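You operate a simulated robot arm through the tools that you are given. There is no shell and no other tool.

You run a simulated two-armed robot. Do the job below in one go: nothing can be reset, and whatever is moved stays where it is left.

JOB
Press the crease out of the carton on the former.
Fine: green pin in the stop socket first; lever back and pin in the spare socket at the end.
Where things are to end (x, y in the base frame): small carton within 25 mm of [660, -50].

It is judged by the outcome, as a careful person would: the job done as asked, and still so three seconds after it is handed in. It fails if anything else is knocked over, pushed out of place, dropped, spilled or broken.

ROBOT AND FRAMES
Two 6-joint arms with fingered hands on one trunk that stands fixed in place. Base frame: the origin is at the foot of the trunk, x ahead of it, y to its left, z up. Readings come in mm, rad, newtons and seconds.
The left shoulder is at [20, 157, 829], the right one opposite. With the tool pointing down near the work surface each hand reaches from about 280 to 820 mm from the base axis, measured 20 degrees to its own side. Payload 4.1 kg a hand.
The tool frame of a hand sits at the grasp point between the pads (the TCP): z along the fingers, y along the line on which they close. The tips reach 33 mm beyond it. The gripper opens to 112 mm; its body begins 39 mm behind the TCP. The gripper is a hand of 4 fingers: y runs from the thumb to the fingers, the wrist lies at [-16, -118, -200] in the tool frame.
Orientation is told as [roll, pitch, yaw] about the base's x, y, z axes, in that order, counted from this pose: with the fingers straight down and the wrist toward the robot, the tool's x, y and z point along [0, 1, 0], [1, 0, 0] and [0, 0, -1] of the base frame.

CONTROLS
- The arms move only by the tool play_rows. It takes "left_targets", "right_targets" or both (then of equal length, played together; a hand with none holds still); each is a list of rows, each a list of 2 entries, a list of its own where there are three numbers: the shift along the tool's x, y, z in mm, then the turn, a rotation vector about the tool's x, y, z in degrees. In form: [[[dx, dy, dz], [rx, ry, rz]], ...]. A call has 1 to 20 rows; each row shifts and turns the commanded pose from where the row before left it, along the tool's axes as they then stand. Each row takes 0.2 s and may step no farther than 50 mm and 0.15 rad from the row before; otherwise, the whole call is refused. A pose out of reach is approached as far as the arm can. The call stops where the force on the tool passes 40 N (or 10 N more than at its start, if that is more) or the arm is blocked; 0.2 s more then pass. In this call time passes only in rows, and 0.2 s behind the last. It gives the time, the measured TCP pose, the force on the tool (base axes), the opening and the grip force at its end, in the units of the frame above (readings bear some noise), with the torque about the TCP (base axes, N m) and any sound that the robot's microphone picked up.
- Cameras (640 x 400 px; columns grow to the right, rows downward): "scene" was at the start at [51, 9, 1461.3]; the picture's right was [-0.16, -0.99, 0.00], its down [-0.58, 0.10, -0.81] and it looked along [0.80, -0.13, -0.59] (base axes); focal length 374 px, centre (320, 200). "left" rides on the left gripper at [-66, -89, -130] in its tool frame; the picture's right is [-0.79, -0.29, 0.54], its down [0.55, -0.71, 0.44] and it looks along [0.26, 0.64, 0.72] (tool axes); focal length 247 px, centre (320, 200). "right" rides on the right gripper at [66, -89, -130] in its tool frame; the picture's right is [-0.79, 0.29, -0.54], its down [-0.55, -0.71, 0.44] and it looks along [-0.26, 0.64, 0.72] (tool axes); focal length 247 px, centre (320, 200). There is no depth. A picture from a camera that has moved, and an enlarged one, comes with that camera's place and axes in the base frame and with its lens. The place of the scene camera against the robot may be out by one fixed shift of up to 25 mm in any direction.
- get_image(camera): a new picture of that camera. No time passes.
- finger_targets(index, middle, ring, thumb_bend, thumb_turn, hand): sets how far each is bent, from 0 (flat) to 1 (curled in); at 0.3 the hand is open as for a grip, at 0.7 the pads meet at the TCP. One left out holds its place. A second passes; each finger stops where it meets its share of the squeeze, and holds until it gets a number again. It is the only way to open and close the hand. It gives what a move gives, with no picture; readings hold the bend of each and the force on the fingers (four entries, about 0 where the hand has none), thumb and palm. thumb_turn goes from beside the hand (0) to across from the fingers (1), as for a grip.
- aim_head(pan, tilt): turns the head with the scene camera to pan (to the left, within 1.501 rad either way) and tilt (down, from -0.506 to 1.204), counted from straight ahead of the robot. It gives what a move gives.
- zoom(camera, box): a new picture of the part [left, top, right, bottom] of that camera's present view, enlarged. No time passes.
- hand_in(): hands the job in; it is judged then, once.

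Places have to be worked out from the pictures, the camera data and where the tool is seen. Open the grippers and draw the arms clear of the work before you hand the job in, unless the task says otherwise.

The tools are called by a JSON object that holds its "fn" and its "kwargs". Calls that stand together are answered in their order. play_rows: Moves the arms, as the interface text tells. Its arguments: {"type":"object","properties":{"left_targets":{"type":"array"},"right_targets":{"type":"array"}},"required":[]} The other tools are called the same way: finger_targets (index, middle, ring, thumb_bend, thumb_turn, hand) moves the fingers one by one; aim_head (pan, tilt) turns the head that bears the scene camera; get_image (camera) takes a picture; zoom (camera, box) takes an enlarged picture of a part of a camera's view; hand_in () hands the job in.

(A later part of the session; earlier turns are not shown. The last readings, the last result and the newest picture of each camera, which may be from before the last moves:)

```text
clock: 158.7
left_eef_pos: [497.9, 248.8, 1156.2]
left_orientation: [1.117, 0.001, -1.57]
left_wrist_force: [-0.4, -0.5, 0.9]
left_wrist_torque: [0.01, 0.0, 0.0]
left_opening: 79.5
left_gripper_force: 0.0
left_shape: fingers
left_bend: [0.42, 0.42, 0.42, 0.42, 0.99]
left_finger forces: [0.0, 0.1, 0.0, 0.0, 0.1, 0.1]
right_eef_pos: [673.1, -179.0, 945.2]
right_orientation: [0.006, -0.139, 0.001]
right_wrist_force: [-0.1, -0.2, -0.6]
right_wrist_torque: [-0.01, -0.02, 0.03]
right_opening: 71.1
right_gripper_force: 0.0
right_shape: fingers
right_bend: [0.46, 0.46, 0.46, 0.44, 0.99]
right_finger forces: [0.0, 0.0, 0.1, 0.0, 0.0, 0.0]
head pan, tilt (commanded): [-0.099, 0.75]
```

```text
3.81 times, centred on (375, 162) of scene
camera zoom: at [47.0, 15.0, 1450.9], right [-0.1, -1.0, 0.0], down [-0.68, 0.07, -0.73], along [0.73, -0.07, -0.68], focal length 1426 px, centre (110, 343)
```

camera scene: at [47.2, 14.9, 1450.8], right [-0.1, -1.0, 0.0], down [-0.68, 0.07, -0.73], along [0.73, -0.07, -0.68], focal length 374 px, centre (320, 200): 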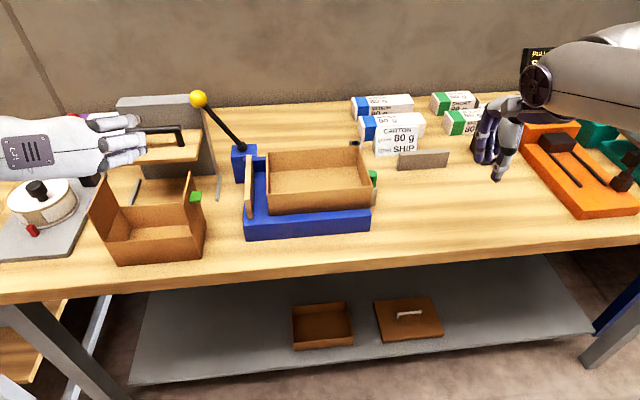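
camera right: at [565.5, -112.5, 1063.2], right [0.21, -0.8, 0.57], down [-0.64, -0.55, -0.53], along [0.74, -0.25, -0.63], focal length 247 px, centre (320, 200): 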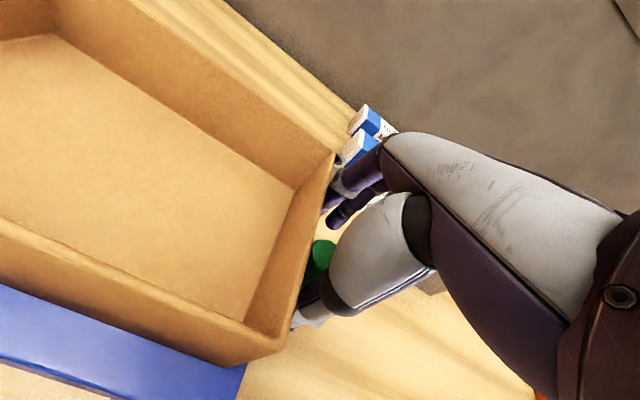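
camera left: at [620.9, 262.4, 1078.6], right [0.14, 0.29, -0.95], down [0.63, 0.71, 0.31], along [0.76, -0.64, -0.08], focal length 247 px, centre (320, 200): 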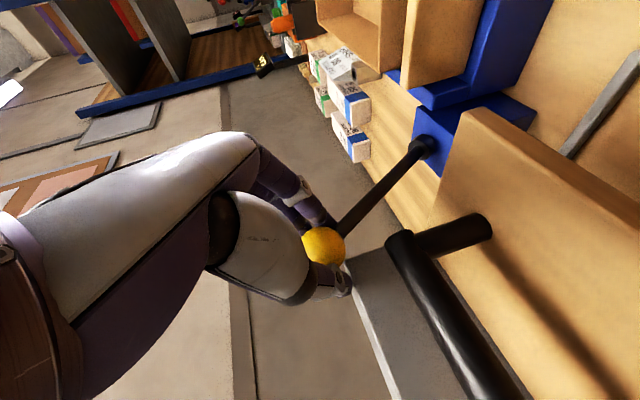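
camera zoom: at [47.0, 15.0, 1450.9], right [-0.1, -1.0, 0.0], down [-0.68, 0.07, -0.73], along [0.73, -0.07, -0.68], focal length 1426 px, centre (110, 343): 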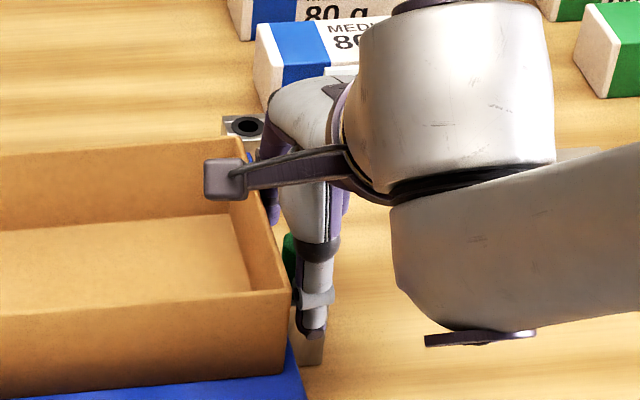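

In position with no contact. I close thumb, index and middle on the head.

{"fn": "finger_targets", "kwargs": {"hand": "right", "index": 0.85, "middle": 0.85, "ring": 0.55, "thumb_bend": 0.7}}

{"fn": "zoom", "kwargs": {"camera": "scene", "box": [320, 110, 430, 215]}}

{"fn": "get_image", "kwargs": {"camera": "right"}}

```text
clock: 159.7
left_eef_pos: [497.9, 249.8, 1156.8]
left_orientation: [1.117, -0.001, -1.572]
left_wrist_force: [-0.3, -0.4, -0.2]
left_wrist_torque: [0.0, 0.01, 0.0]
left_opening: 79.6
left_gripper_force: 0.1
left_shape: fingers
left_bend: [0.42, 0.42, 0.42, 0.42, 0.99]
left_finger forces: [0.1, 0.0, 0.1, 0.0, 0.0, 0.1]
right_eef_pos: [671.6, -177.3, 944.8]
right_orientation: [0.009, -0.138, 0.0]
right_wrist_force: [-2.8, 3.0, -3.5]
right_wrist_torque: [0.11, 0.27, -0.04]
right_opening: 23.0
right_gripper_force: 13.2
right_shape: fingers
right_bend: [0.73, 0.72, 0.55, 0.56, 1.0]
right_finger forces: [5.8, 6.1, 0.0, 0.0, 13.9, 0.0]
head pan, tilt (commanded): [-0.099, 0.75]
```

```text
3.81 times, centred on (375, 162) of scene
camera zoom: at [47.2, 15.0, 1450.9], right [-0.1, -1.0, 0.0], down [-0.68, 0.07, -0.73], along [0.73, -0.07, -0.68], focal length 1426 px, centre (110, 343)
```

zoom: 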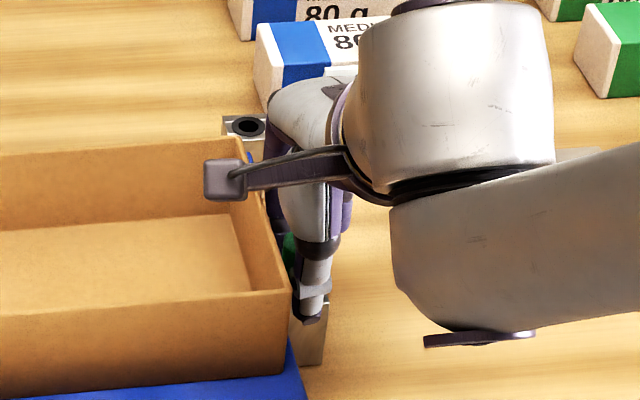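

```text
taken
camera right: at [565.6, -112.3, 1062.8], right [0.21, -0.8, 0.57], down [-0.64, -0.55, -0.53], along [0.74, -0.25, -0.63], focal length 247 px, centre (320, 200)
```

right: 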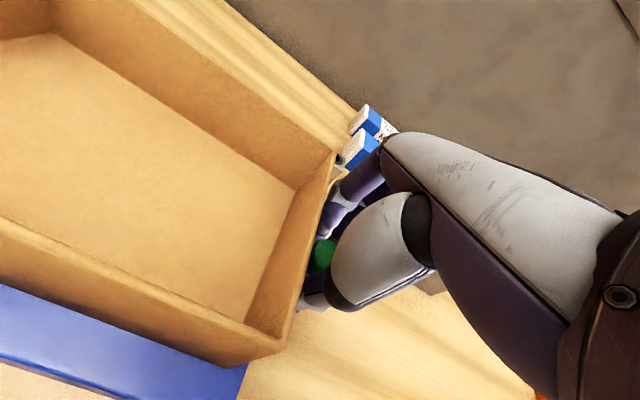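

Gripped evenly. I lift straight up 20 mm and look.

{"fn": "play_rows", "kwargs": {"right_targets": [[[0, 0.7, -5], [0, 0, 0]], [[0, 0.7, -5], [0, 0, 0]], [[0, 0.7, -5], [0, 0, 0]], [[0, 0.7, -5], [0, 0, 0]], [[0, 0, 0], [0, 0, 0]]]}}

{"fn": "zoom", "kwargs": {"camera": "scene", "box": [320, 110, 430, 215]}}

```text
clock: 160.8
left_eef_pos: [498.3, 249.2, 1157.3]
left_orientation: [1.118, -0.001, -1.57]
left_wrist_force: [-0.3, -0.2, -0.1]
left_wrist_torque: [0.02, -0.01, 0.01]
left_opening: 79.5
left_gripper_force: 0.1
left_shape: fingers
left_bend: [0.42, 0.42, 0.42, 0.42, 0.99]
left_finger forces: [0.0, 0.1, 0.0, 0.0, 0.0, 0.0]
right_eef_pos: [671.4, -179.5, 966.5]
right_orientation: [0.007, -0.14, 0.0]
right_wrist_force: [-1.7, 0.8, -1.3]
right_wrist_torque: [0.05, 0.13, -0.03]
right_opening: 22.5
right_gripper_force: 13.5
right_shape: fingers
right_bend: [0.74, 0.73, 0.55, 0.56, 1.0]
right_finger forces: [5.5, 6.9, 0.0, 0.0, 13.6, 0.0]
head pan, tilt (commanded): [-0.099, 0.75]
```

```text
3.81 times, centred on (375, 162) of scene
camera zoom: at [47.0, 15.0, 1450.9], right [-0.1, -1.0, 0.0], down [-0.68, 0.07, -0.73], along [0.73, -0.07, -0.68], focal length 1426 px, centre (110, 343)
```

zoom: 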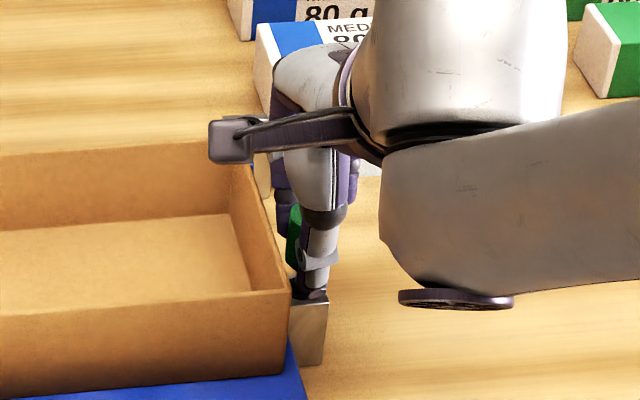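

Rising smoothly, forces small. I lift a further 60 mm so the pin is clear of socket and carton rim.

{"fn": "play_rows", "kwargs": {"right_targets": [[[0, 1, -7], [0, 0, 0]], [[0, 1, -7], [0, 0, 0]], [[0, 1, -7], [0, 0, 0]], [[0, 1.4, -10], [0, 0, 0]], [[0, 1.4, -10], [0, 0, 0]], [[0, 1.4, -10], [0, 0, 0]], [[0, 1.4, -10], [0, 0, 0]], [[0, 0, 0], [0, 0, 0]]]}}

{"fn": "zoom", "kwargs": {"camera": "scene", "box": [345, 120, 405, 180]}}

{"fn": "get_image", "kwargs": {"camera": "right"}}

{"fn": "get_image", "kwargs": {"camera": "left"}}

```text
clock: 162.7
left_eef_pos: [498.6, 250.8, 1156.8]
left_orientation: [1.118, 0.0, -1.57]
left_wrist_force: [0.4, -0.2, 1.2]
left_wrist_torque: [0.01, 0.03, 0.0]
left_opening: 79.6
left_gripper_force: 0.1
left_shape: fingers
left_bend: [0.42, 0.42, 0.42, 0.42, 0.99]
left_finger forces: [0.0, 0.1, 0.0, 0.0, 0.1, 0.0]
right_eef_pos: [671.9, -180.3, 1027.6]
right_orientation: [0.006, -0.139, 0.0]
right_wrist_force: [0.5, 0.2, -0.9]
right_wrist_torque: [0.03, 0.03, 0.03]
right_opening: 22.1
right_gripper_force: 13.3
right_shape: fingers
right_bend: [0.74, 0.73, 0.55, 0.56, 1.0]
right_finger forces: [5.8, 7.9, 0.0, 0.0, 13.1, 0.0]
head pan, tilt (commanded): [-0.099, 0.75]
```

```text
6.67 times, centred on (375, 150) of scene
camera zoom: at [47.1, 15.0, 1450.9], right [-0.1, -1.0, 0.0], down [-0.68, 0.07, -0.73], along [0.73, -0.07, -0.68], focal length 2496 px, centre (-47, 533)
```

zoom: 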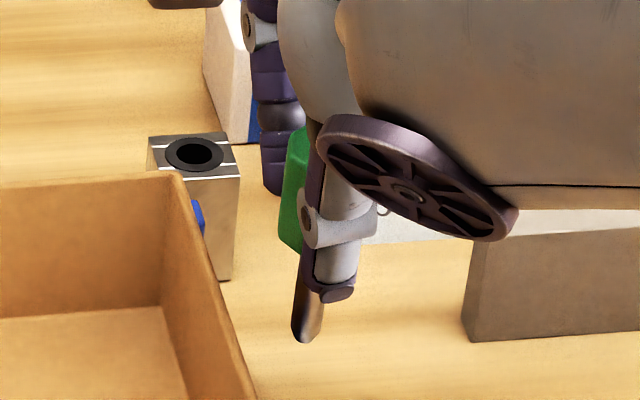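

```text
taken
camera right: at [564.7, -114.1, 1144.7], right [0.21, -0.8, 0.57], down [-0.64, -0.55, -0.53], along [0.74, -0.25, -0.63], focal length 247 px, centre (320, 200)
```

right: 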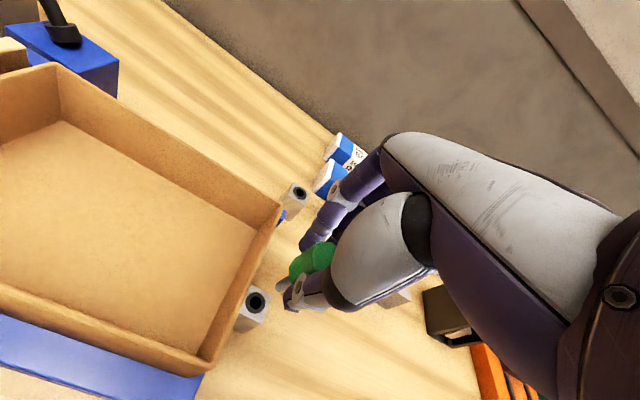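

```text
taken
camera left: at [354.0, 338.2, 1154.3], right [0.14, 0.29, -0.95], down [0.63, 0.71, 0.31], along [0.76, -0.64, -0.08], focal length 247 px, centre (320, 200)
```

left: 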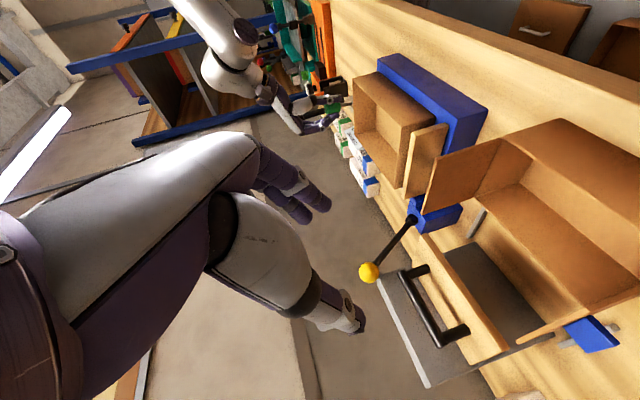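

The pin is out and held. The left camera now offers a side view of it; I zoom in to judge its lean.

{"fn": "zoom", "kwargs": {"camera": "left", "box": [290, 80, 370, 140]}}

{"fn": "zoom", "kwargs": {"camera": "right", "box": [220, 170, 360, 330]}}

```text
6.67 times, centred on (330, 110) of left
camera zoom: at [354.0, 338.2, 1154.3], right [0.14, 0.29, -0.95], down [0.63, 0.71, 0.31], along [0.76, -0.64, -0.08], focal length 1646 px, centre (253, 800)
```

zoom: 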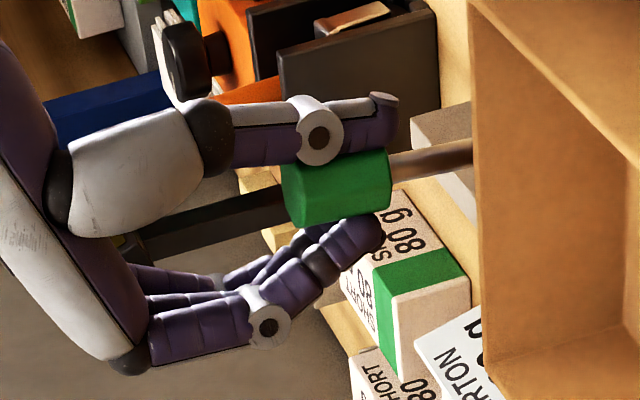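

```text
2.50 times, centred on (290, 250) of right
camera zoom: at [564.7, -114.1, 1144.7], right [0.21, -0.8, 0.57], down [-0.64, -0.55, -0.53], along [0.74, -0.25, -0.63], focal length 617 px, centre (395, 75)
```

zoom: 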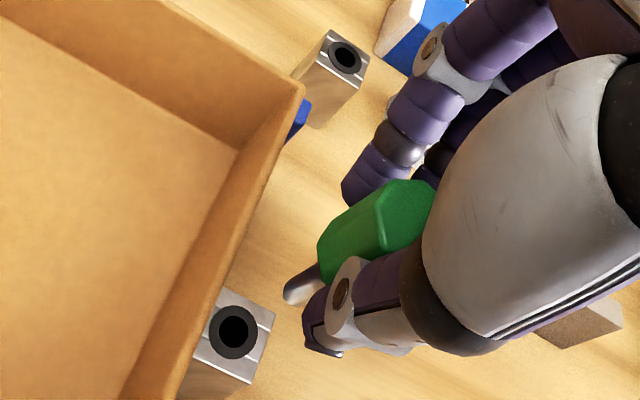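

The pin leans only about 3° relative to the hand, so at the spare socket (where I need about 19° hand tilt for reach) its tip will lead forward; I'll catch the tip in the hole and then bring it upright. I tilt to 19° and carry it to just above the spare socket.

{"fn": "play_rows", "kwargs": {"right_targets": [[[0, 0, 0], [-5.5, 0, 0]], [[0, 0, 0], [-5.5, 0, 0]], [[0.9, 26.3, 13.3], [0, 0, 0]], [[0.9, 26.3, 13.3], [0, 0, 0]], [[0.9, 26.3, 13.3], [0, 0, 0]], [[0.9, 26.3, 13.3], [0, 0, 0]], [[1.0, 26.2, 13.2], [0, 0, 0]], [[0, 0, 0], [0, 0, 0]]]}}

{"fn": "zoom", "kwargs": {"camera": "scene", "box": [330, 110, 400, 170]}}

{"fn": "zoom", "kwargs": {"camera": "left", "box": [290, 80, 390, 150]}}

{"fn": "zoom", "kwargs": {"camera": "right", "box": [220, 170, 360, 330]}}

```text
clock: 164.4
left_eef_pos: [498.5, 248.7, 1155.9]
left_orientation: [1.116, -0.001, -1.572]
left_wrist_force: [0.2, -0.2, 0.0]
left_wrist_torque: [0.02, 0.01, -0.01]
left_opening: 79.6
left_gripper_force: 0.1
left_shape: fingers
left_bend: [0.42, 0.42, 0.42, 0.42, 0.99]
left_finger forces: [0.0, 0.0, 0.0, 0.0, 0.0, 0.0]
right_eef_pos: [817.4, -176.0, 1007.4]
right_orientation: [0.007, -0.331, 0.0]
right_wrist_force: [-0.7, 0.7, -0.7]
right_wrist_torque: [-0.01, 0.01, -0.01]
right_opening: 21.9
right_gripper_force: 12.4
right_shape: fingers
right_bend: [0.74, 0.73, 0.55, 0.56, 1.0]
right_finger forces: [5.5, 7.3, 0.0, 0.1, 12.5, 0.1]
head pan, tilt (commanded): [-0.099, 0.75]
```

```text
6.67 times, centred on (365, 140) of scene
camera zoom: at [47.0, 14.9, 1450.9], right [-0.1, -1.0, 0.0], down [-0.68, 0.07, -0.73], along [0.73, -0.07, -0.68], focal length 2496 px, centre (20, 600)
```

zoom: 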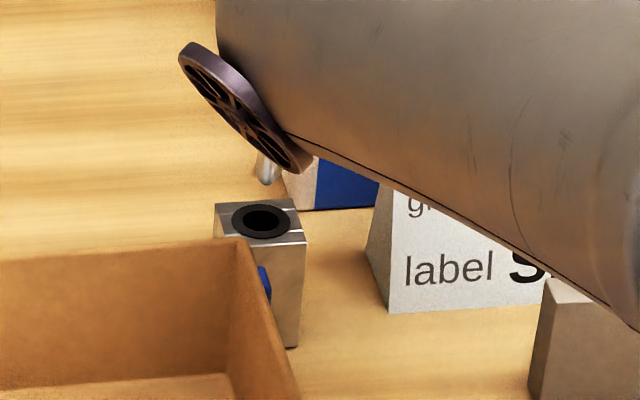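

```text
5.71 times, centred on (340, 115) of left
camera zoom: at [353.9, 338.2, 1154.4], right [0.14, 0.29, -0.95], down [0.63, 0.71, 0.31], along [0.76, -0.64, -0.08], focal length 1411 px, centre (206, 686)
```

zoom: 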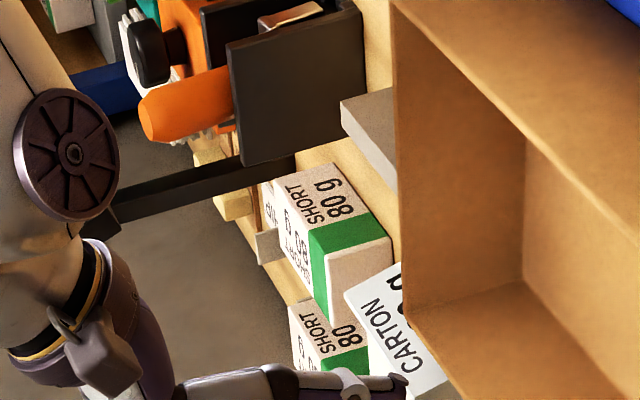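

```text
2.50 times, centred on (290, 250) of right
camera zoom: at [690.0, -109.0, 1101.4], right [0.1, -0.8, 0.6], down [-0.53, -0.55, -0.65], along [0.84, -0.25, -0.48], focal length 617 px, centre (395, 75)
```

zoom: 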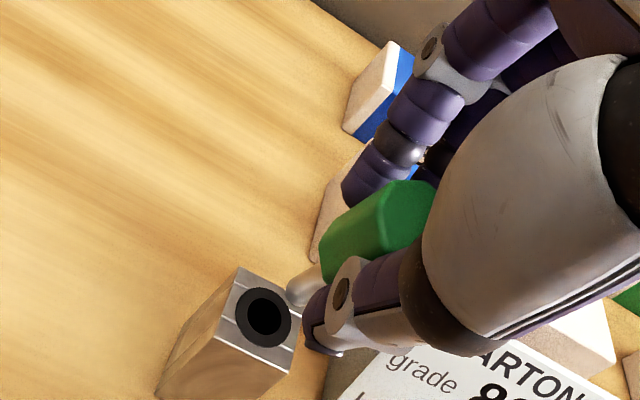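

The right forearm hides the scene camera's view, so I raise the left hand 150 mm to give its camera a side view over the carton.

{"fn": "play_rows", "kwargs": {"left_targets": [[[33.7, 0, -16.4], [0, 0, 0]], [[33.7, 0, -16.4], [0, 0, 0]], [[33.7, 0, -16.4], [0, 0, 0]], [[33.7, 0, -16.4], [0, 0, 0]], [[0, 0, 0], [0, 0, 0]]]}}

{"fn": "get_image", "kwargs": {"camera": "left"}}

```text
clock: 165.7
left_eef_pos: [500.1, 248.8, 1306.8]
left_orientation: [1.116, 0.0, -1.572]
left_wrist_force: [0.1, -0.4, -0.1]
left_wrist_torque: [-0.02, 0.0, -0.01]
left_opening: 79.7
left_gripper_force: 0.1
left_shape: fingers
left_bend: [0.42, 0.42, 0.42, 0.42, 0.99]
left_finger forces: [0.0, 0.0, 0.1, 0.0, 0.1, 0.0]
right_eef_pos: [817.7, -175.6, 1006.3]
right_orientation: [0.007, -0.332, -0.001]
right_wrist_force: [0.0, 1.3, -0.4]
right_wrist_torque: [-0.02, -0.02, 0.04]
right_opening: 21.6
right_gripper_force: 12.5
right_shape: fingers
right_bend: [0.74, 0.73, 0.55, 0.56, 1.0]
right_finger forces: [5.5, 7.3, 0.1, 0.0, 12.4, 0.1]
head pan, tilt (commanded): [-0.099, 0.75]
```

```text
taken
camera left: at [356.3, 336.8, 1303.9], right [0.14, 0.29, -0.95], down [0.63, 0.71, 0.31], along [0.76, -0.64, -0.08], focal length 247 px, centre (320, 200)
```

left: 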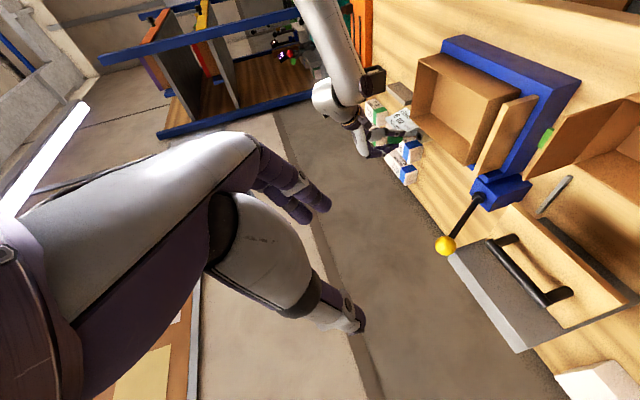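

Now the left camera sees the right hand over the carton. I zoom in on the pin and the spare socket.

{"fn": "zoom", "kwargs": {"camera": "left", "box": [355, 105, 435, 165]}}

{"fn": "zoom", "kwargs": {"camera": "right", "box": [240, 220, 320, 320]}}

{"fn": "zoom", "kwargs": {"camera": "scene", "box": [340, 125, 380, 155]}}

```text
6.67 times, centred on (395, 135) of left
camera zoom: at [356.3, 336.8, 1303.9], right [0.14, 0.29, -0.95], down [0.63, 0.71, 0.31], along [0.76, -0.64, -0.08], focal length 1646 px, centre (-180, 633)
```

zoom: 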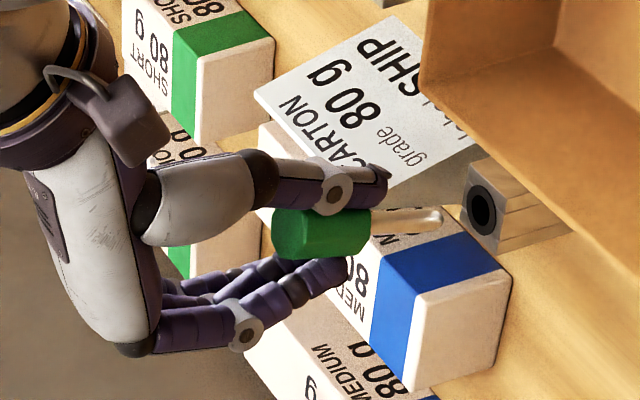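

```text
4.00 times, centred on (280, 270) of right
camera zoom: at [690.0, -109.0, 1101.5], right [0.1, -0.8, 0.6], down [-0.53, -0.55, -0.65], along [0.84, -0.25, -0.47], focal length 988 px, centre (480, -80)
```

zoom: 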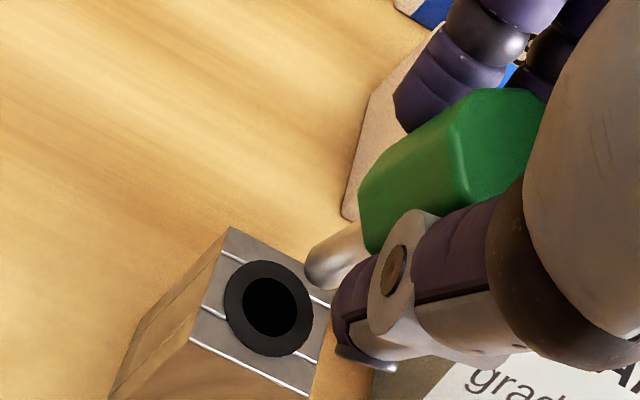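

```text
13.33 times, centred on (360, 140) of scene
camera zoom: at [47.1, 15.0, 1450.9], right [-0.1, -1.0, 0.0], down [-0.68, 0.07, -0.73], along [0.73, -0.07, -0.68], focal length 4992 px, centre (-213, 1000)
```

zoom: 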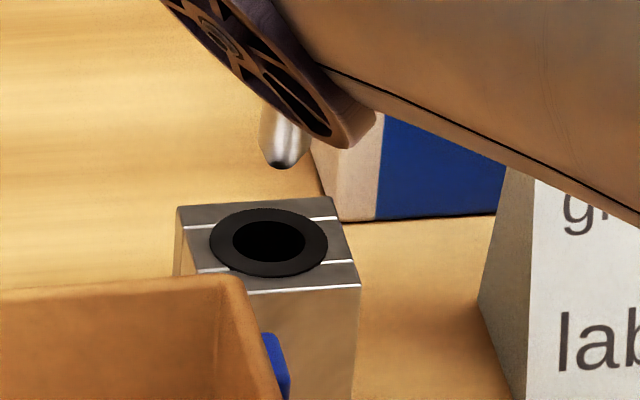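

Three cameras agree: the tip is at (-1.1,-1.6,+19.9) mm relative to the spare hole, leaning about 13° forward. I correct and lower 20 mm to the mouth of the hole.

{"fn": "play_rows", "kwargs": {"right_targets": [[[0.4, -1.15, 4.9], [0, 0, 0]], [[0.4, -1.15, 4.9], [0, 0, 0]], [[0.4, -1.15, 4.9], [0, 0, 0]], [[0.4, -1.15, 4.9], [0, 0, 0]], [[0, 0, 0], [0, 0, 0]]]}}

{"fn": "zoom", "kwargs": {"camera": "left", "box": [375, 110, 425, 150]}}

{"fn": "zoom", "kwargs": {"camera": "right", "box": [240, 220, 320, 320]}}

{"fn": "zoom", "kwargs": {"camera": "scene", "box": [340, 125, 380, 155]}}

```text
clock: 166.8
left_eef_pos: [500.2, 248.5, 1306.4]
left_orientation: [1.118, -0.002, -1.571]
left_wrist_force: [0.4, 0.2, 1.1]
left_wrist_torque: [-0.01, -0.04, -0.01]
left_opening: 79.6
left_gripper_force: 0.1
left_shape: fingers
left_bend: [0.42, 0.42, 0.42, 0.42, 0.99]
left_finger forces: [0.1, 0.0, 0.0, 0.0, 0.0, 0.0]
right_eef_pos: [819.8, -173.9, 987.2]
right_orientation: [0.007, -0.33, -0.001]
right_wrist_force: [-0.1, -0.1, -0.9]
right_wrist_torque: [-0.01, -0.03, 0.01]
right_opening: 21.9
right_gripper_force: 12.2
right_shape: fingers
right_bend: [0.74, 0.73, 0.55, 0.56, 1.0]
right_finger forces: [5.5, 7.2, 0.1, 0.0, 12.3, 0.1]
head pan, tilt (commanded): [-0.099, 0.75]
```

```text
10.00 times, centred on (400, 130) of left
camera zoom: at [356.3, 336.9, 1303.5], right [0.14, 0.29, -0.95], down [0.63, 0.71, 0.31], along [0.76, -0.64, -0.08], focal length 2470 px, centre (-480, 900)
```

zoom: 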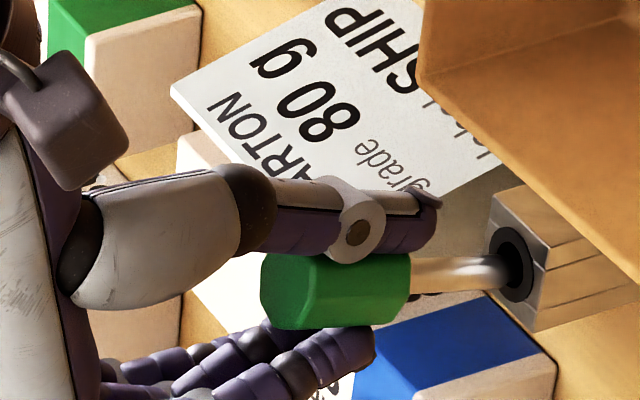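

```text
4.00 times, centred on (280, 270) of right
camera zoom: at [692.7, -107.4, 1082.1], right [0.1, -0.8, 0.6], down [-0.53, -0.55, -0.65], along [0.84, -0.25, -0.47], focal length 988 px, centre (480, -80)
```

zoom: 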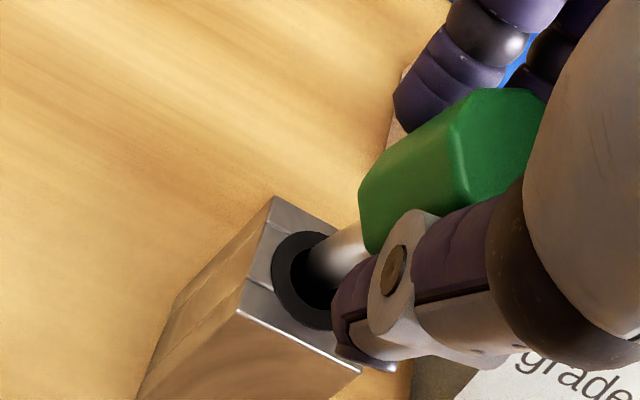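

```text
13.33 times, centred on (360, 140) of scene
camera zoom: at [47.1, 15.0, 1450.9], right [-0.1, -1.0, 0.0], down [-0.68, 0.07, -0.73], along [0.73, -0.07, -0.68], focal length 4992 px, centre (-213, 1000)
```

zoom: 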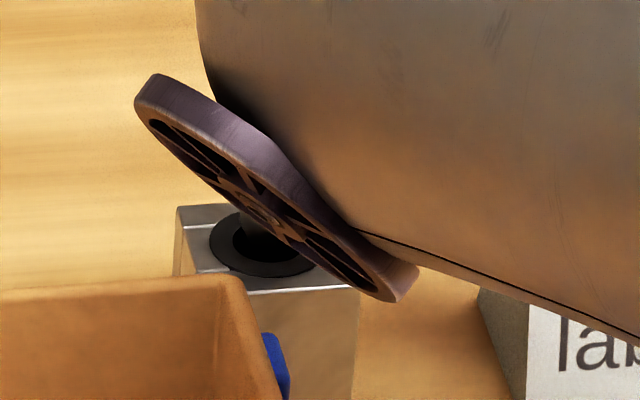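

The tip is right at the mouth of the hole, well centred, with no force. I lower another 6 mm and watch the force.

{"fn": "play_rows", "kwargs": {"right_targets": [[[0, -0.65, 1.9], [0, 0, 0]], [[0, -0.65, 1.9], [0, 0, 0]], [[0, -0.65, 1.9], [0, 0, 0]], [[0, 0, 0], [0, 0, 0]]]}}

{"fn": "zoom", "kwargs": {"camera": "left", "box": [375, 110, 425, 150]}}

{"fn": "zoom", "kwargs": {"camera": "right", "box": [240, 220, 320, 320]}}

```text
clock: 167.8
left_eef_pos: [501.0, 247.2, 1306.7]
left_orientation: [1.116, 0.0, -1.57]
left_wrist_force: [0.1, 0.0, 0.2]
left_wrist_torque: [0.0, 0.02, 0.0]
left_opening: 79.5
left_gripper_force: 0.0
left_shape: fingers
left_bend: [0.42, 0.42, 0.42, 0.42, 0.99]
left_finger forces: [0.0, 0.0, 0.0, 0.0, 0.1, 0.1]
right_eef_pos: [819.3, -173.5, 982.1]
right_orientation: [0.007, -0.331, -0.002]
right_wrist_force: [1.2, 0.4, 0.1]
right_wrist_torque: [0.01, 0.0, 0.0]
right_opening: 21.7
right_gripper_force: 12.7
right_shape: fingers
right_bend: [0.74, 0.73, 0.55, 0.56, 1.0]
right_finger forces: [5.6, 7.4, 0.0, 0.0, 12.2, 0.1]
head pan, tilt (commanded): [-0.099, 0.75]
```

```text
10.00 times, centred on (400, 130) of left
camera zoom: at [356.4, 336.9, 1303.5], right [0.14, 0.29, -0.95], down [0.63, 0.71, 0.31], along [0.76, -0.64, -0.08], focal length 2470 px, centre (-480, 900)
```

zoom: 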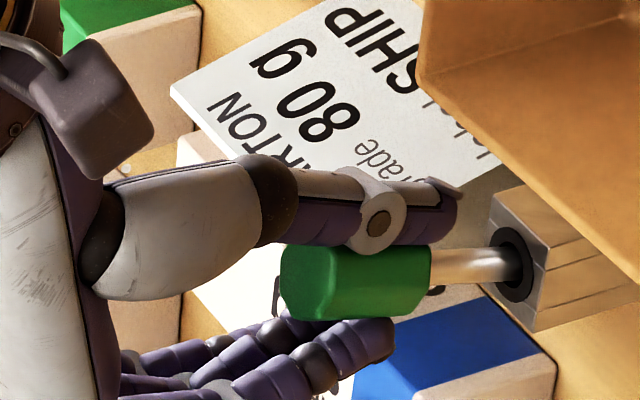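

```text
4.00 times, centred on (280, 270) of right
camera zoom: at [691.6, -107.2, 1076.1], right [0.1, -0.8, 0.6], down [-0.53, -0.55, -0.65], along [0.84, -0.25, -0.47], focal length 988 px, centre (480, -80)
```

zoom: 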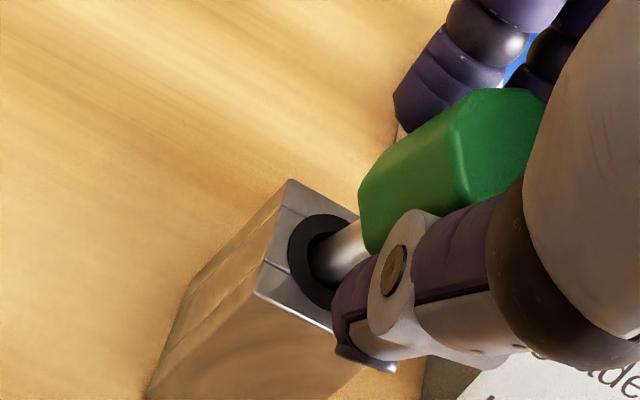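

The tip is captured in the hole. I now move the hand forward 4 mm at the same height to start bringing the pin upright, watching the force.

{"fn": "play_rows", "kwargs": {"right_targets": [[[0, 1.9, 0.65], [0, 0, 0]], [[0, 1.9, 0.65], [0, 0, 0]], [[0, 0, 0], [0, 0, 0]]]}}

{"fn": "zoom", "kwargs": {"camera": "left", "box": [375, 110, 425, 150]}}

```text
clock: 168.7
left_eef_pos: [500.8, 248.3, 1305.9]
left_orientation: [1.116, 0.001, -1.571]
left_wrist_force: [-0.2, -0.9, -0.7]
left_wrist_torque: [0.03, 0.01, 0.0]
left_opening: 79.4
left_gripper_force: 0.0
left_shape: fingers
left_bend: [0.42, 0.42, 0.42, 0.42, 0.99]
left_finger forces: [0.0, 0.1, 0.0, 0.1, 0.0, 0.0]
right_eef_pos: [821.8, -173.2, 982.7]
right_orientation: [0.007, -0.331, -0.001]
right_wrist_force: [0.3, 0.7, 0.3]
right_wrist_torque: [-0.01, 0.03, -0.03]
right_opening: 22.1
right_gripper_force: 13.1
right_shape: fingers
right_bend: [0.74, 0.73, 0.55, 0.56, 1.0]
right_finger forces: [5.6, 7.3, 0.1, 0.1, 12.3, 0.0]
head pan, tilt (commanded): [-0.099, 0.75]
```

```text
10.00 times, centred on (400, 130) of left
camera zoom: at [356.4, 336.9, 1303.5], right [0.14, 0.29, -0.95], down [0.63, 0.71, 0.31], along [0.76, -0.64, -0.08], focal length 2470 px, centre (-480, 900)
```

zoom: 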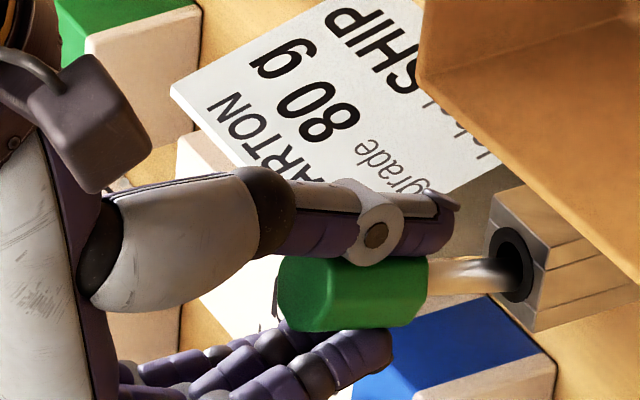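

Still no force; I combine a 4 mm descent with 3 mm forward.

{"fn": "play_rows", "kwargs": {"right_targets": [[[0, 0.8, 2.4], [0, 0, 0]], [[0, 0.8, 2.4], [0, 0, 0]], [[0, 0, 0], [0, 0, 0]]]}}

{"fn": "zoom", "kwargs": {"camera": "left", "box": [375, 110, 425, 150]}}

{"fn": "zoom", "kwargs": {"camera": "right", "box": [240, 220, 320, 320]}}

```text
clock: 169.4
left_eef_pos: [501.0, 247.3, 1305.9]
left_orientation: [1.117, 0.0, -1.57]
left_wrist_force: [0.1, -0.3, 0.8]
left_wrist_torque: [0.01, 0.01, -0.05]
left_opening: 79.6
left_gripper_force: 0.0
left_shape: fingers
left_bend: [0.42, 0.42, 0.42, 0.42, 0.99]
left_finger forces: [0.1, 0.0, 0.0, 0.0, 0.0, 0.1]
right_eef_pos: [825.2, -174.3, 978.1]
right_orientation: [0.008, -0.33, -0.003]
right_wrist_force: [-5.3, -0.2, -0.6]
right_wrist_torque: [0.02, 0.36, -0.02]
right_opening: 22.1
right_gripper_force: 12.9
right_shape: fingers
right_bend: [0.74, 0.73, 0.55, 0.56, 1.0]
right_finger forces: [4.4, 6.1, 0.1, 0.1, 14.8, 0.1]
head pan, tilt (commanded): [-0.099, 0.75]
```

```text
10.00 times, centred on (400, 130) of left
camera zoom: at [356.2, 336.9, 1303.6], right [0.14, 0.29, -0.95], down [0.63, 0.71, 0.31], along [0.76, -0.64, -0.08], focal length 2470 px, centre (-480, 900)
```

zoom: 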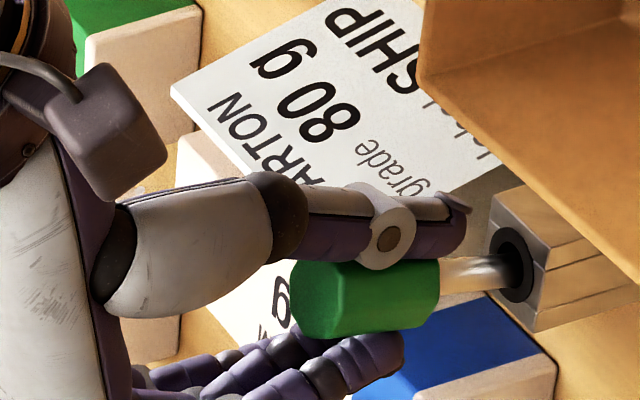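

```text
4.00 times, centred on (280, 270) of right
camera zoom: at [698.4, -107.0, 1072.5], right [0.1, -0.8, 0.6], down [-0.53, -0.55, -0.65], along [0.84, -0.25, -0.48], focal length 988 px, centre (480, -80)
```

zoom: 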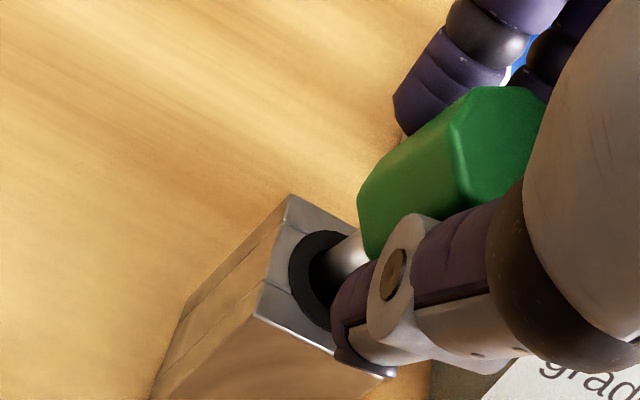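

Contact with the hole wall now (5 N, 0.36 Nm). I ease the grip slightly so the pin can swing upright within the fingers.

{"fn": "finger_targets", "kwargs": {"hand": "right", "index": 0.73, "middle": 0.72, "thumb_bend": 0.565}}

{"fn": "zoom", "kwargs": {"camera": "left", "box": [375, 110, 425, 150]}}

```text
clock: 170.4
left_eef_pos: [499.3, 249.0, 1306.5]
left_orientation: [1.117, 0.0, -1.57]
left_wrist_force: [0.4, 0.7, 0.3]
left_wrist_torque: [0.0, 0.02, 0.02]
left_opening: 79.5
left_gripper_force: 0.0
left_shape: fingers
left_bend: [0.42, 0.42, 0.42, 0.42, 0.99]
left_finger forces: [0.0, 0.0, 0.0, 0.0, 0.1, 0.1]
right_eef_pos: [826.4, -172.5, 977.7]
right_orientation: [0.005, -0.333, -0.003]
right_wrist_force: [-0.2, 0.3, -0.7]
right_wrist_torque: [0.0, 0.08, -0.01]
right_opening: 24.1
right_gripper_force: 3.6
right_shape: fingers
right_bend: [0.73, 0.72, 0.55, 0.53, 1.0]
right_finger forces: [1.7, 1.4, 0.0, 0.0, 3.5, 0.0]
head pan, tilt (commanded): [-0.099, 0.75]
```

```text
10.00 times, centred on (400, 130) of left
camera zoom: at [356.3, 336.9, 1303.5], right [0.14, 0.29, -0.95], down [0.63, 0.71, 0.31], along [0.76, -0.64, -0.08], focal length 2470 px, centre (-480, 900)
```

zoom: 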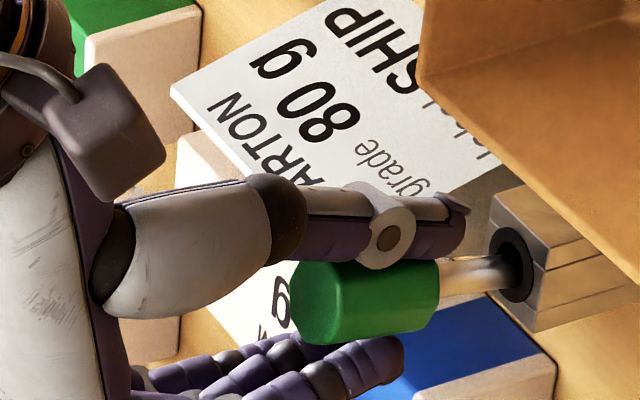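

The grip is down to about 3.5 N and still holds. I move forward 4 mm to swing the pin upright about its tip.

{"fn": "play_rows", "kwargs": {"right_targets": [[[0, 1.9, 0.65], [0, 0, 0]], [[0, 1.9, 0.65], [0, 0, 0]], [[0, 0, 0], [0, 0, 0]]]}}

{"fn": "zoom", "kwargs": {"camera": "left", "box": [375, 110, 425, 150]}}

```text
clock: 171.2
left_eef_pos: [500.7, 248.6, 1307.4]
left_orientation: [1.116, -0.001, -1.57]
left_wrist_force: [-0.3, 0.1, 0.7]
left_wrist_torque: [0.01, -0.01, -0.02]
left_opening: 79.3
left_gripper_force: 0.1
left_shape: fingers
left_bend: [0.42, 0.42, 0.42, 0.42, 0.99]
left_finger forces: [0.1, 0.1, 0.0, 0.0, 0.0, 0.1]
right_eef_pos: [830.0, -172.8, 978.1]
right_orientation: [0.006, -0.331, -0.003]
right_wrist_force: [-2.9, -0.3, -0.3]
right_wrist_torque: [0.03, 0.16, 0.0]
right_opening: 24.7
right_gripper_force: 4.2
right_shape: fingers
right_bend: [0.73, 0.71, 0.55, 0.53, 1.0]
right_finger forces: [1.7, 1.3, 0.0, 0.0, 5.1, 0.1]
head pan, tilt (commanded): [-0.099, 0.75]
```

```text
10.00 times, centred on (400, 130) of left
camera zoom: at [356.3, 336.9, 1303.6], right [0.14, 0.29, -0.95], down [0.63, 0.71, 0.31], along [0.76, -0.64, -0.08], focal length 2470 px, centre (-480, 900)
```

zoom: 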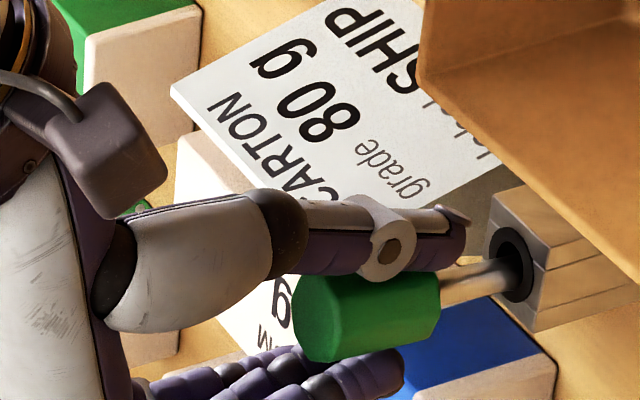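

The pin has swung nearly upright (about 2°) with only 3 N. I now lower straight down 8 mm.

{"fn": "play_rows", "kwargs": {"right_targets": [[[0, -0.65, 1.9], [0, 0, 0]], [[0, -0.65, 1.9], [0, 0, 0]], [[0, -0.65, 1.9], [0, 0, 0]], [[0, -0.65, 1.9], [0, 0, 0]], [[0, 0, 0], [0, 0, 0]]]}}

{"fn": "zoom", "kwargs": {"camera": "left", "box": [375, 110, 425, 150]}}

{"fn": "zoom", "kwargs": {"camera": "right", "box": [240, 220, 320, 320]}}

```text
clock: 172.4
left_eef_pos: [500.0, 248.2, 1306.7]
left_orientation: [1.116, 0.001, -1.57]
left_wrist_force: [-0.6, 1.9, -0.4]
left_wrist_torque: [-0.02, 0.01, 0.02]
left_opening: 79.5
left_gripper_force: 0.2
left_shape: fingers
left_bend: [0.42, 0.42, 0.42, 0.42, 0.99]
left_finger forces: [0.0, 0.0, 0.0, 0.0, 0.0, 0.0]
right_eef_pos: [829.5, -173.0, 969.8]
right_orientation: [0.008, -0.331, -0.002]
right_wrist_force: [-2.5, -0.3, 0.2]
right_wrist_torque: [0.01, 0.11, -0.01]
right_opening: 24.5
right_gripper_force: 4.0
right_shape: fingers
right_bend: [0.73, 0.71, 0.55, 0.53, 1.0]
right_finger forces: [1.7, 1.3, 0.0, 0.0, 4.7, 0.0]
head pan, tilt (commanded): [-0.099, 0.75]
```

```text
10.00 times, centred on (400, 130) of left
camera zoom: at [356.3, 336.9, 1303.6], right [0.14, 0.29, -0.95], down [0.63, 0.71, 0.31], along [0.76, -0.64, -0.08], focal length 2470 px, centre (-480, 900)
```

zoom: 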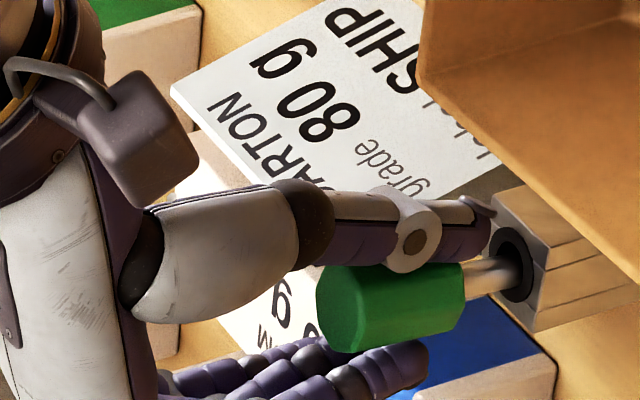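

```text
4.00 times, centred on (280, 270) of right
camera zoom: at [702.8, -106.8, 1064.4], right [0.1, -0.8, 0.6], down [-0.53, -0.55, -0.65], along [0.84, -0.25, -0.47], focal length 988 px, centre (480, -80)
```

zoom: 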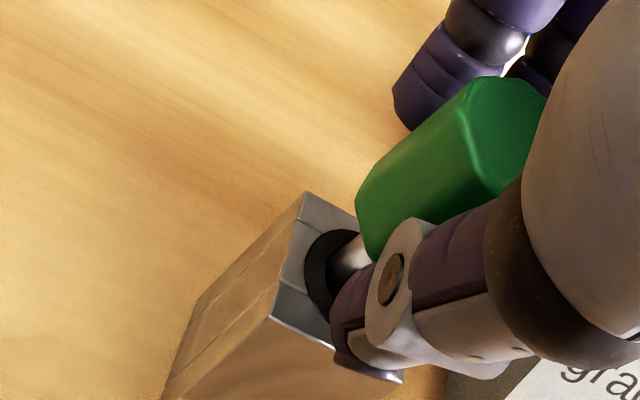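

Sliding in smoothly. The thumb tip is close to the block top now, so I lower just 3 mm more and check the force.

{"fn": "play_rows", "kwargs": {"right_targets": [[[0, -0.5, 1.4], [0, 0, 0]], [[0, -0.5, 1.4], [0, 0, 0]], [[0, 0, 0], [0, 0, 0]]]}}

{"fn": "zoom", "kwargs": {"camera": "left", "box": [375, 110, 425, 150]}}

```text
clock: 173.2
left_eef_pos: [500.2, 248.1, 1305.4]
left_orientation: [1.118, 0.001, -1.571]
left_wrist_force: [-0.4, 0.3, 0.4]
left_wrist_torque: [0.04, -0.02, 0.0]
left_opening: 79.4
left_gripper_force: 0.1
left_shape: fingers
left_bend: [0.42, 0.42, 0.42, 0.42, 0.99]
left_finger forces: [0.0, 0.0, 0.1, 0.1, 0.0, 0.1]
right_eef_pos: [830.1, -174.0, 965.1]
right_orientation: [0.008, -0.331, 0.0]
right_wrist_force: [-2.0, 0.0, -0.9]
right_wrist_torque: [-0.04, 0.13, -0.01]
right_opening: 24.6
right_gripper_force: 4.0
right_shape: fingers
right_bend: [0.73, 0.71, 0.55, 0.53, 1.0]
right_finger forces: [1.7, 1.3, 0.1, 0.1, 4.7, 0.0]
head pan, tilt (commanded): [-0.099, 0.75]
```

```text
10.00 times, centred on (400, 130) of left
camera zoom: at [356.3, 336.9, 1303.6], right [0.14, 0.29, -0.95], down [0.63, 0.71, 0.31], along [0.76, -0.64, -0.08], focal length 2470 px, centre (-480, 900)
```

zoom: 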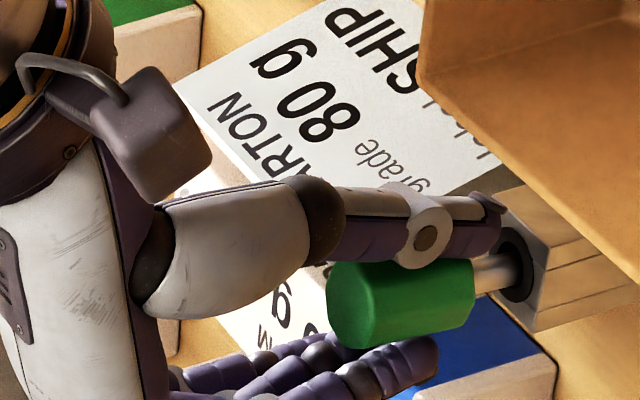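

Still free. I continue in 2 mm steps.

{"fn": "play_rows", "kwargs": {"right_targets": [[[0, -0.7, 1.9], [0, 0, 0]], [[0, -0.7, 1.9], [0, 0, 0]], [[0, 0, 0], [0, 0, 0]]]}}

{"fn": "zoom", "kwargs": {"camera": "left", "box": [375, 110, 425, 150]}}

```text
clock: 174.1
left_eef_pos: [501.0, 249.4, 1306.7]
left_orientation: [1.116, 0.001, -1.57]
left_wrist_force: [-0.1, 0.5, 0.4]
left_wrist_torque: [0.0, -0.04, 0.01]
left_opening: 79.6
left_gripper_force: 0.0
left_shape: fingers
left_bend: [0.42, 0.42, 0.42, 0.42, 0.99]
left_finger forces: [0.0, 0.0, 0.0, 0.1, 0.1, 0.0]
right_eef_pos: [830.6, -173.5, 962.4]
right_orientation: [0.008, -0.332, -0.002]
right_wrist_force: [-1.6, -0.6, 0.4]
right_wrist_torque: [-0.01, 0.16, 0.02]
right_opening: 24.6
right_gripper_force: 3.7
right_shape: fingers
right_bend: [0.73, 0.71, 0.55, 0.53, 1.0]
right_finger forces: [1.6, 1.3, 0.1, 0.0, 4.7, 0.0]
head pan, tilt (commanded): [-0.099, 0.75]
```

```text
10.00 times, centred on (400, 130) of left
camera zoom: at [356.3, 336.9, 1303.6], right [0.14, 0.29, -0.95], down [0.63, 0.71, 0.31], along [0.76, -0.64, -0.08], focal length 2470 px, centre (-480, 900)
```

zoom: 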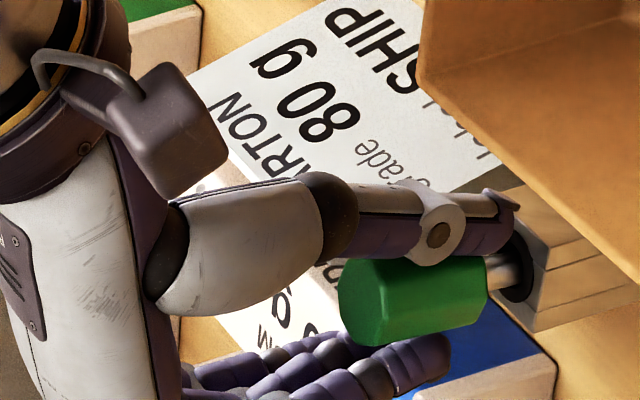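

Forces remain small. I continue 4 mm further.

{"fn": "play_rows", "kwargs": {"right_targets": [[[0, -0.7, 1.9], [0, 0, 0]], [[0, -0.7, 1.9], [0, 0, 0]], [[0, 0, 0], [0, 0, 0]]]}}

{"fn": "zoom", "kwargs": {"camera": "left", "box": [375, 110, 425, 150]}}

{"fn": "zoom", "kwargs": {"camera": "right", "box": [240, 200, 320, 300]}}

```text
clock: 174.8
left_eef_pos: [500.1, 249.4, 1305.6]
left_orientation: [1.117, 0.0, -1.571]
left_wrist_force: [-0.6, -0.9, 0.0]
left_wrist_torque: [0.01, 0.03, 0.0]
left_opening: 79.5
left_gripper_force: 0.0
left_shape: fingers
left_bend: [0.42, 0.42, 0.42, 0.42, 0.99]
left_finger forces: [0.0, 0.1, 0.0, 0.0, 0.0, 0.0]
right_eef_pos: [830.0, -173.9, 957.2]
right_orientation: [0.007, -0.331, -0.002]
right_wrist_force: [-1.7, 0.6, -0.7]
right_wrist_torque: [-0.01, 0.15, 0.01]
right_opening: 24.8
right_gripper_force: 3.7
right_shape: fingers
right_bend: [0.73, 0.71, 0.55, 0.53, 1.0]
right_finger forces: [1.6, 1.4, 0.0, 0.1, 4.3, 0.1]
head pan, tilt (commanded): [-0.099, 0.75]
```

```text
10.00 times, centred on (400, 130) of left
camera zoom: at [356.3, 336.9, 1303.6], right [0.14, 0.29, -0.95], down [0.63, 0.71, 0.31], along [0.76, -0.64, -0.08], focal length 2470 px, centre (-480, 900)
```

zoom: 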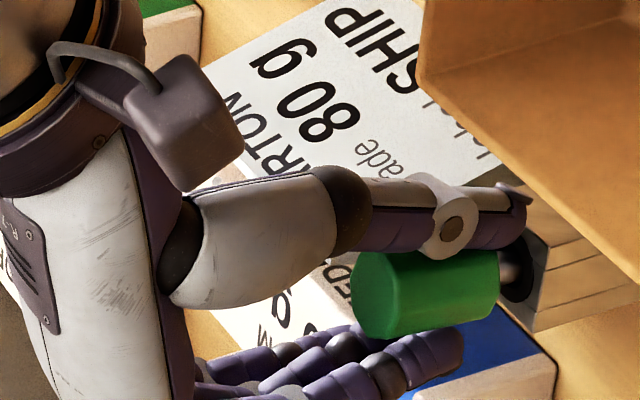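

```text
4.00 times, centred on (280, 250) of right
camera zoom: at [702.8, -107.6, 1052.9], right [0.1, -0.8, 0.6], down [-0.53, -0.55, -0.65], along [0.84, -0.25, -0.47], focal length 988 px, centre (480, 0)
```

zoom: 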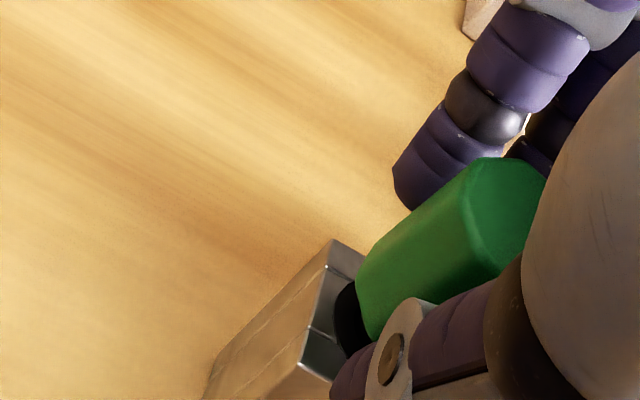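

Going in well. I continue another 4 mm.

{"fn": "play_rows", "kwargs": {"right_targets": [[[0, -0.7, 1.9], [0, 0, 0]], [[0, -0.7, 1.9], [0, 0, 0]], [[0, 0, 0], [0, 0, 0]]]}}

{"fn": "zoom", "kwargs": {"camera": "left", "box": [375, 110, 425, 150]}}

```text
clock: 175.7
left_eef_pos: [500.9, 247.9, 1305.8]
left_orientation: [1.118, 0.0, -1.57]
left_wrist_force: [0.0, 0.0, -0.8]
left_wrist_torque: [0.03, 0.02, 0.02]
left_opening: 79.4
left_gripper_force: 0.1
left_shape: fingers
left_bend: [0.42, 0.42, 0.42, 0.42, 0.99]
left_finger forces: [0.1, 0.0, 0.0, 0.1, 0.1, 0.0]
right_eef_pos: [830.1, -174.0, 954.4]
right_orientation: [0.005, -0.331, -0.002]
right_wrist_force: [-1.6, -0.6, -0.8]
right_wrist_torque: [0.0, 0.1, 0.0]
right_opening: 24.7
right_gripper_force: 3.4
right_shape: fingers
right_bend: [0.73, 0.71, 0.55, 0.53, 1.0]
right_finger forces: [1.6, 1.3, 0.1, 0.0, 4.3, 0.0]
head pan, tilt (commanded): [-0.099, 0.75]
```

```text
10.00 times, centred on (400, 130) of left
camera zoom: at [356.3, 336.9, 1303.6], right [0.14, 0.29, -0.95], down [0.63, 0.71, 0.31], along [0.76, -0.64, -0.08], focal length 2470 px, centre (-480, 900)
```

zoom: 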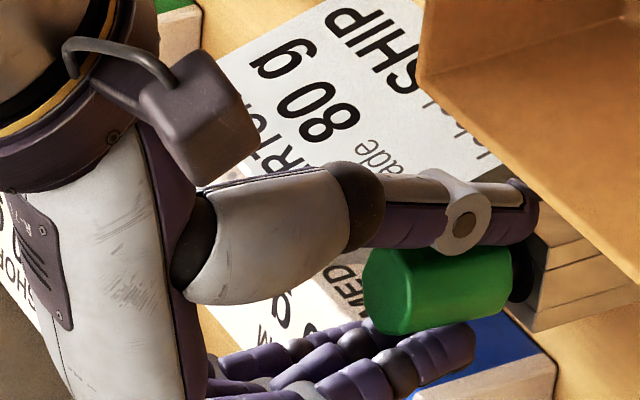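

Only a few millimetres left. I lower 3 mm more.

{"fn": "play_rows", "kwargs": {"right_targets": [[[0, -0.5, 1.4], [0, 0, 0]], [[0, -0.5, 1.4], [0, 0, 0]], [[0, 0, 0], [0, 0, 0]]]}}

{"fn": "zoom", "kwargs": {"camera": "left", "box": [375, 110, 425, 150]}}

```text
clock: 176.4
left_eef_pos: [500.1, 248.1, 1304.6]
left_orientation: [1.117, -0.001, -1.569]
left_wrist_force: [-0.4, 0.4, -0.5]
left_wrist_torque: [0.03, 0.01, 0.03]
left_opening: 79.7
left_gripper_force: 0.0
left_shape: fingers
left_bend: [0.42, 0.42, 0.42, 0.42, 0.99]
left_finger forces: [0.0, 0.0, 0.0, 0.0, 0.1, 0.1]
right_eef_pos: [829.7, -173.1, 951.4]
right_orientation: [0.009, -0.332, -0.002]
right_wrist_force: [-1.6, 0.6, -1.8]
right_wrist_torque: [-0.03, 0.1, 0.03]
right_opening: 24.5
right_gripper_force: 3.4
right_shape: fingers
right_bend: [0.73, 0.71, 0.55, 0.53, 1.0]
right_finger forces: [1.6, 1.3, 0.1, 0.0, 4.0, 0.0]
head pan, tilt (commanded): [-0.099, 0.75]
```

```text
10.00 times, centred on (400, 130) of left
camera zoom: at [356.3, 336.9, 1303.5], right [0.14, 0.29, -0.95], down [0.63, 0.71, 0.31], along [0.76, -0.64, -0.08], focal length 2470 px, centre (-480, 900)
```

zoom: 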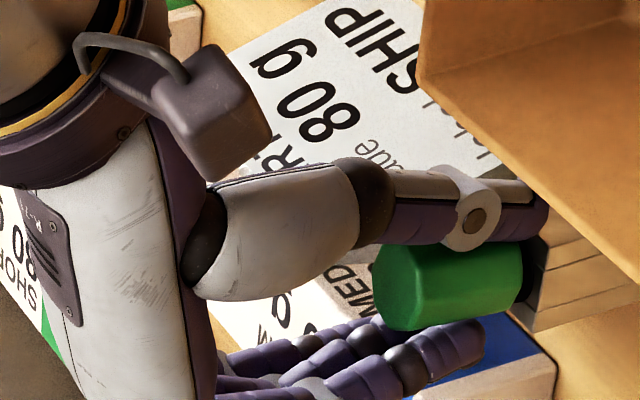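

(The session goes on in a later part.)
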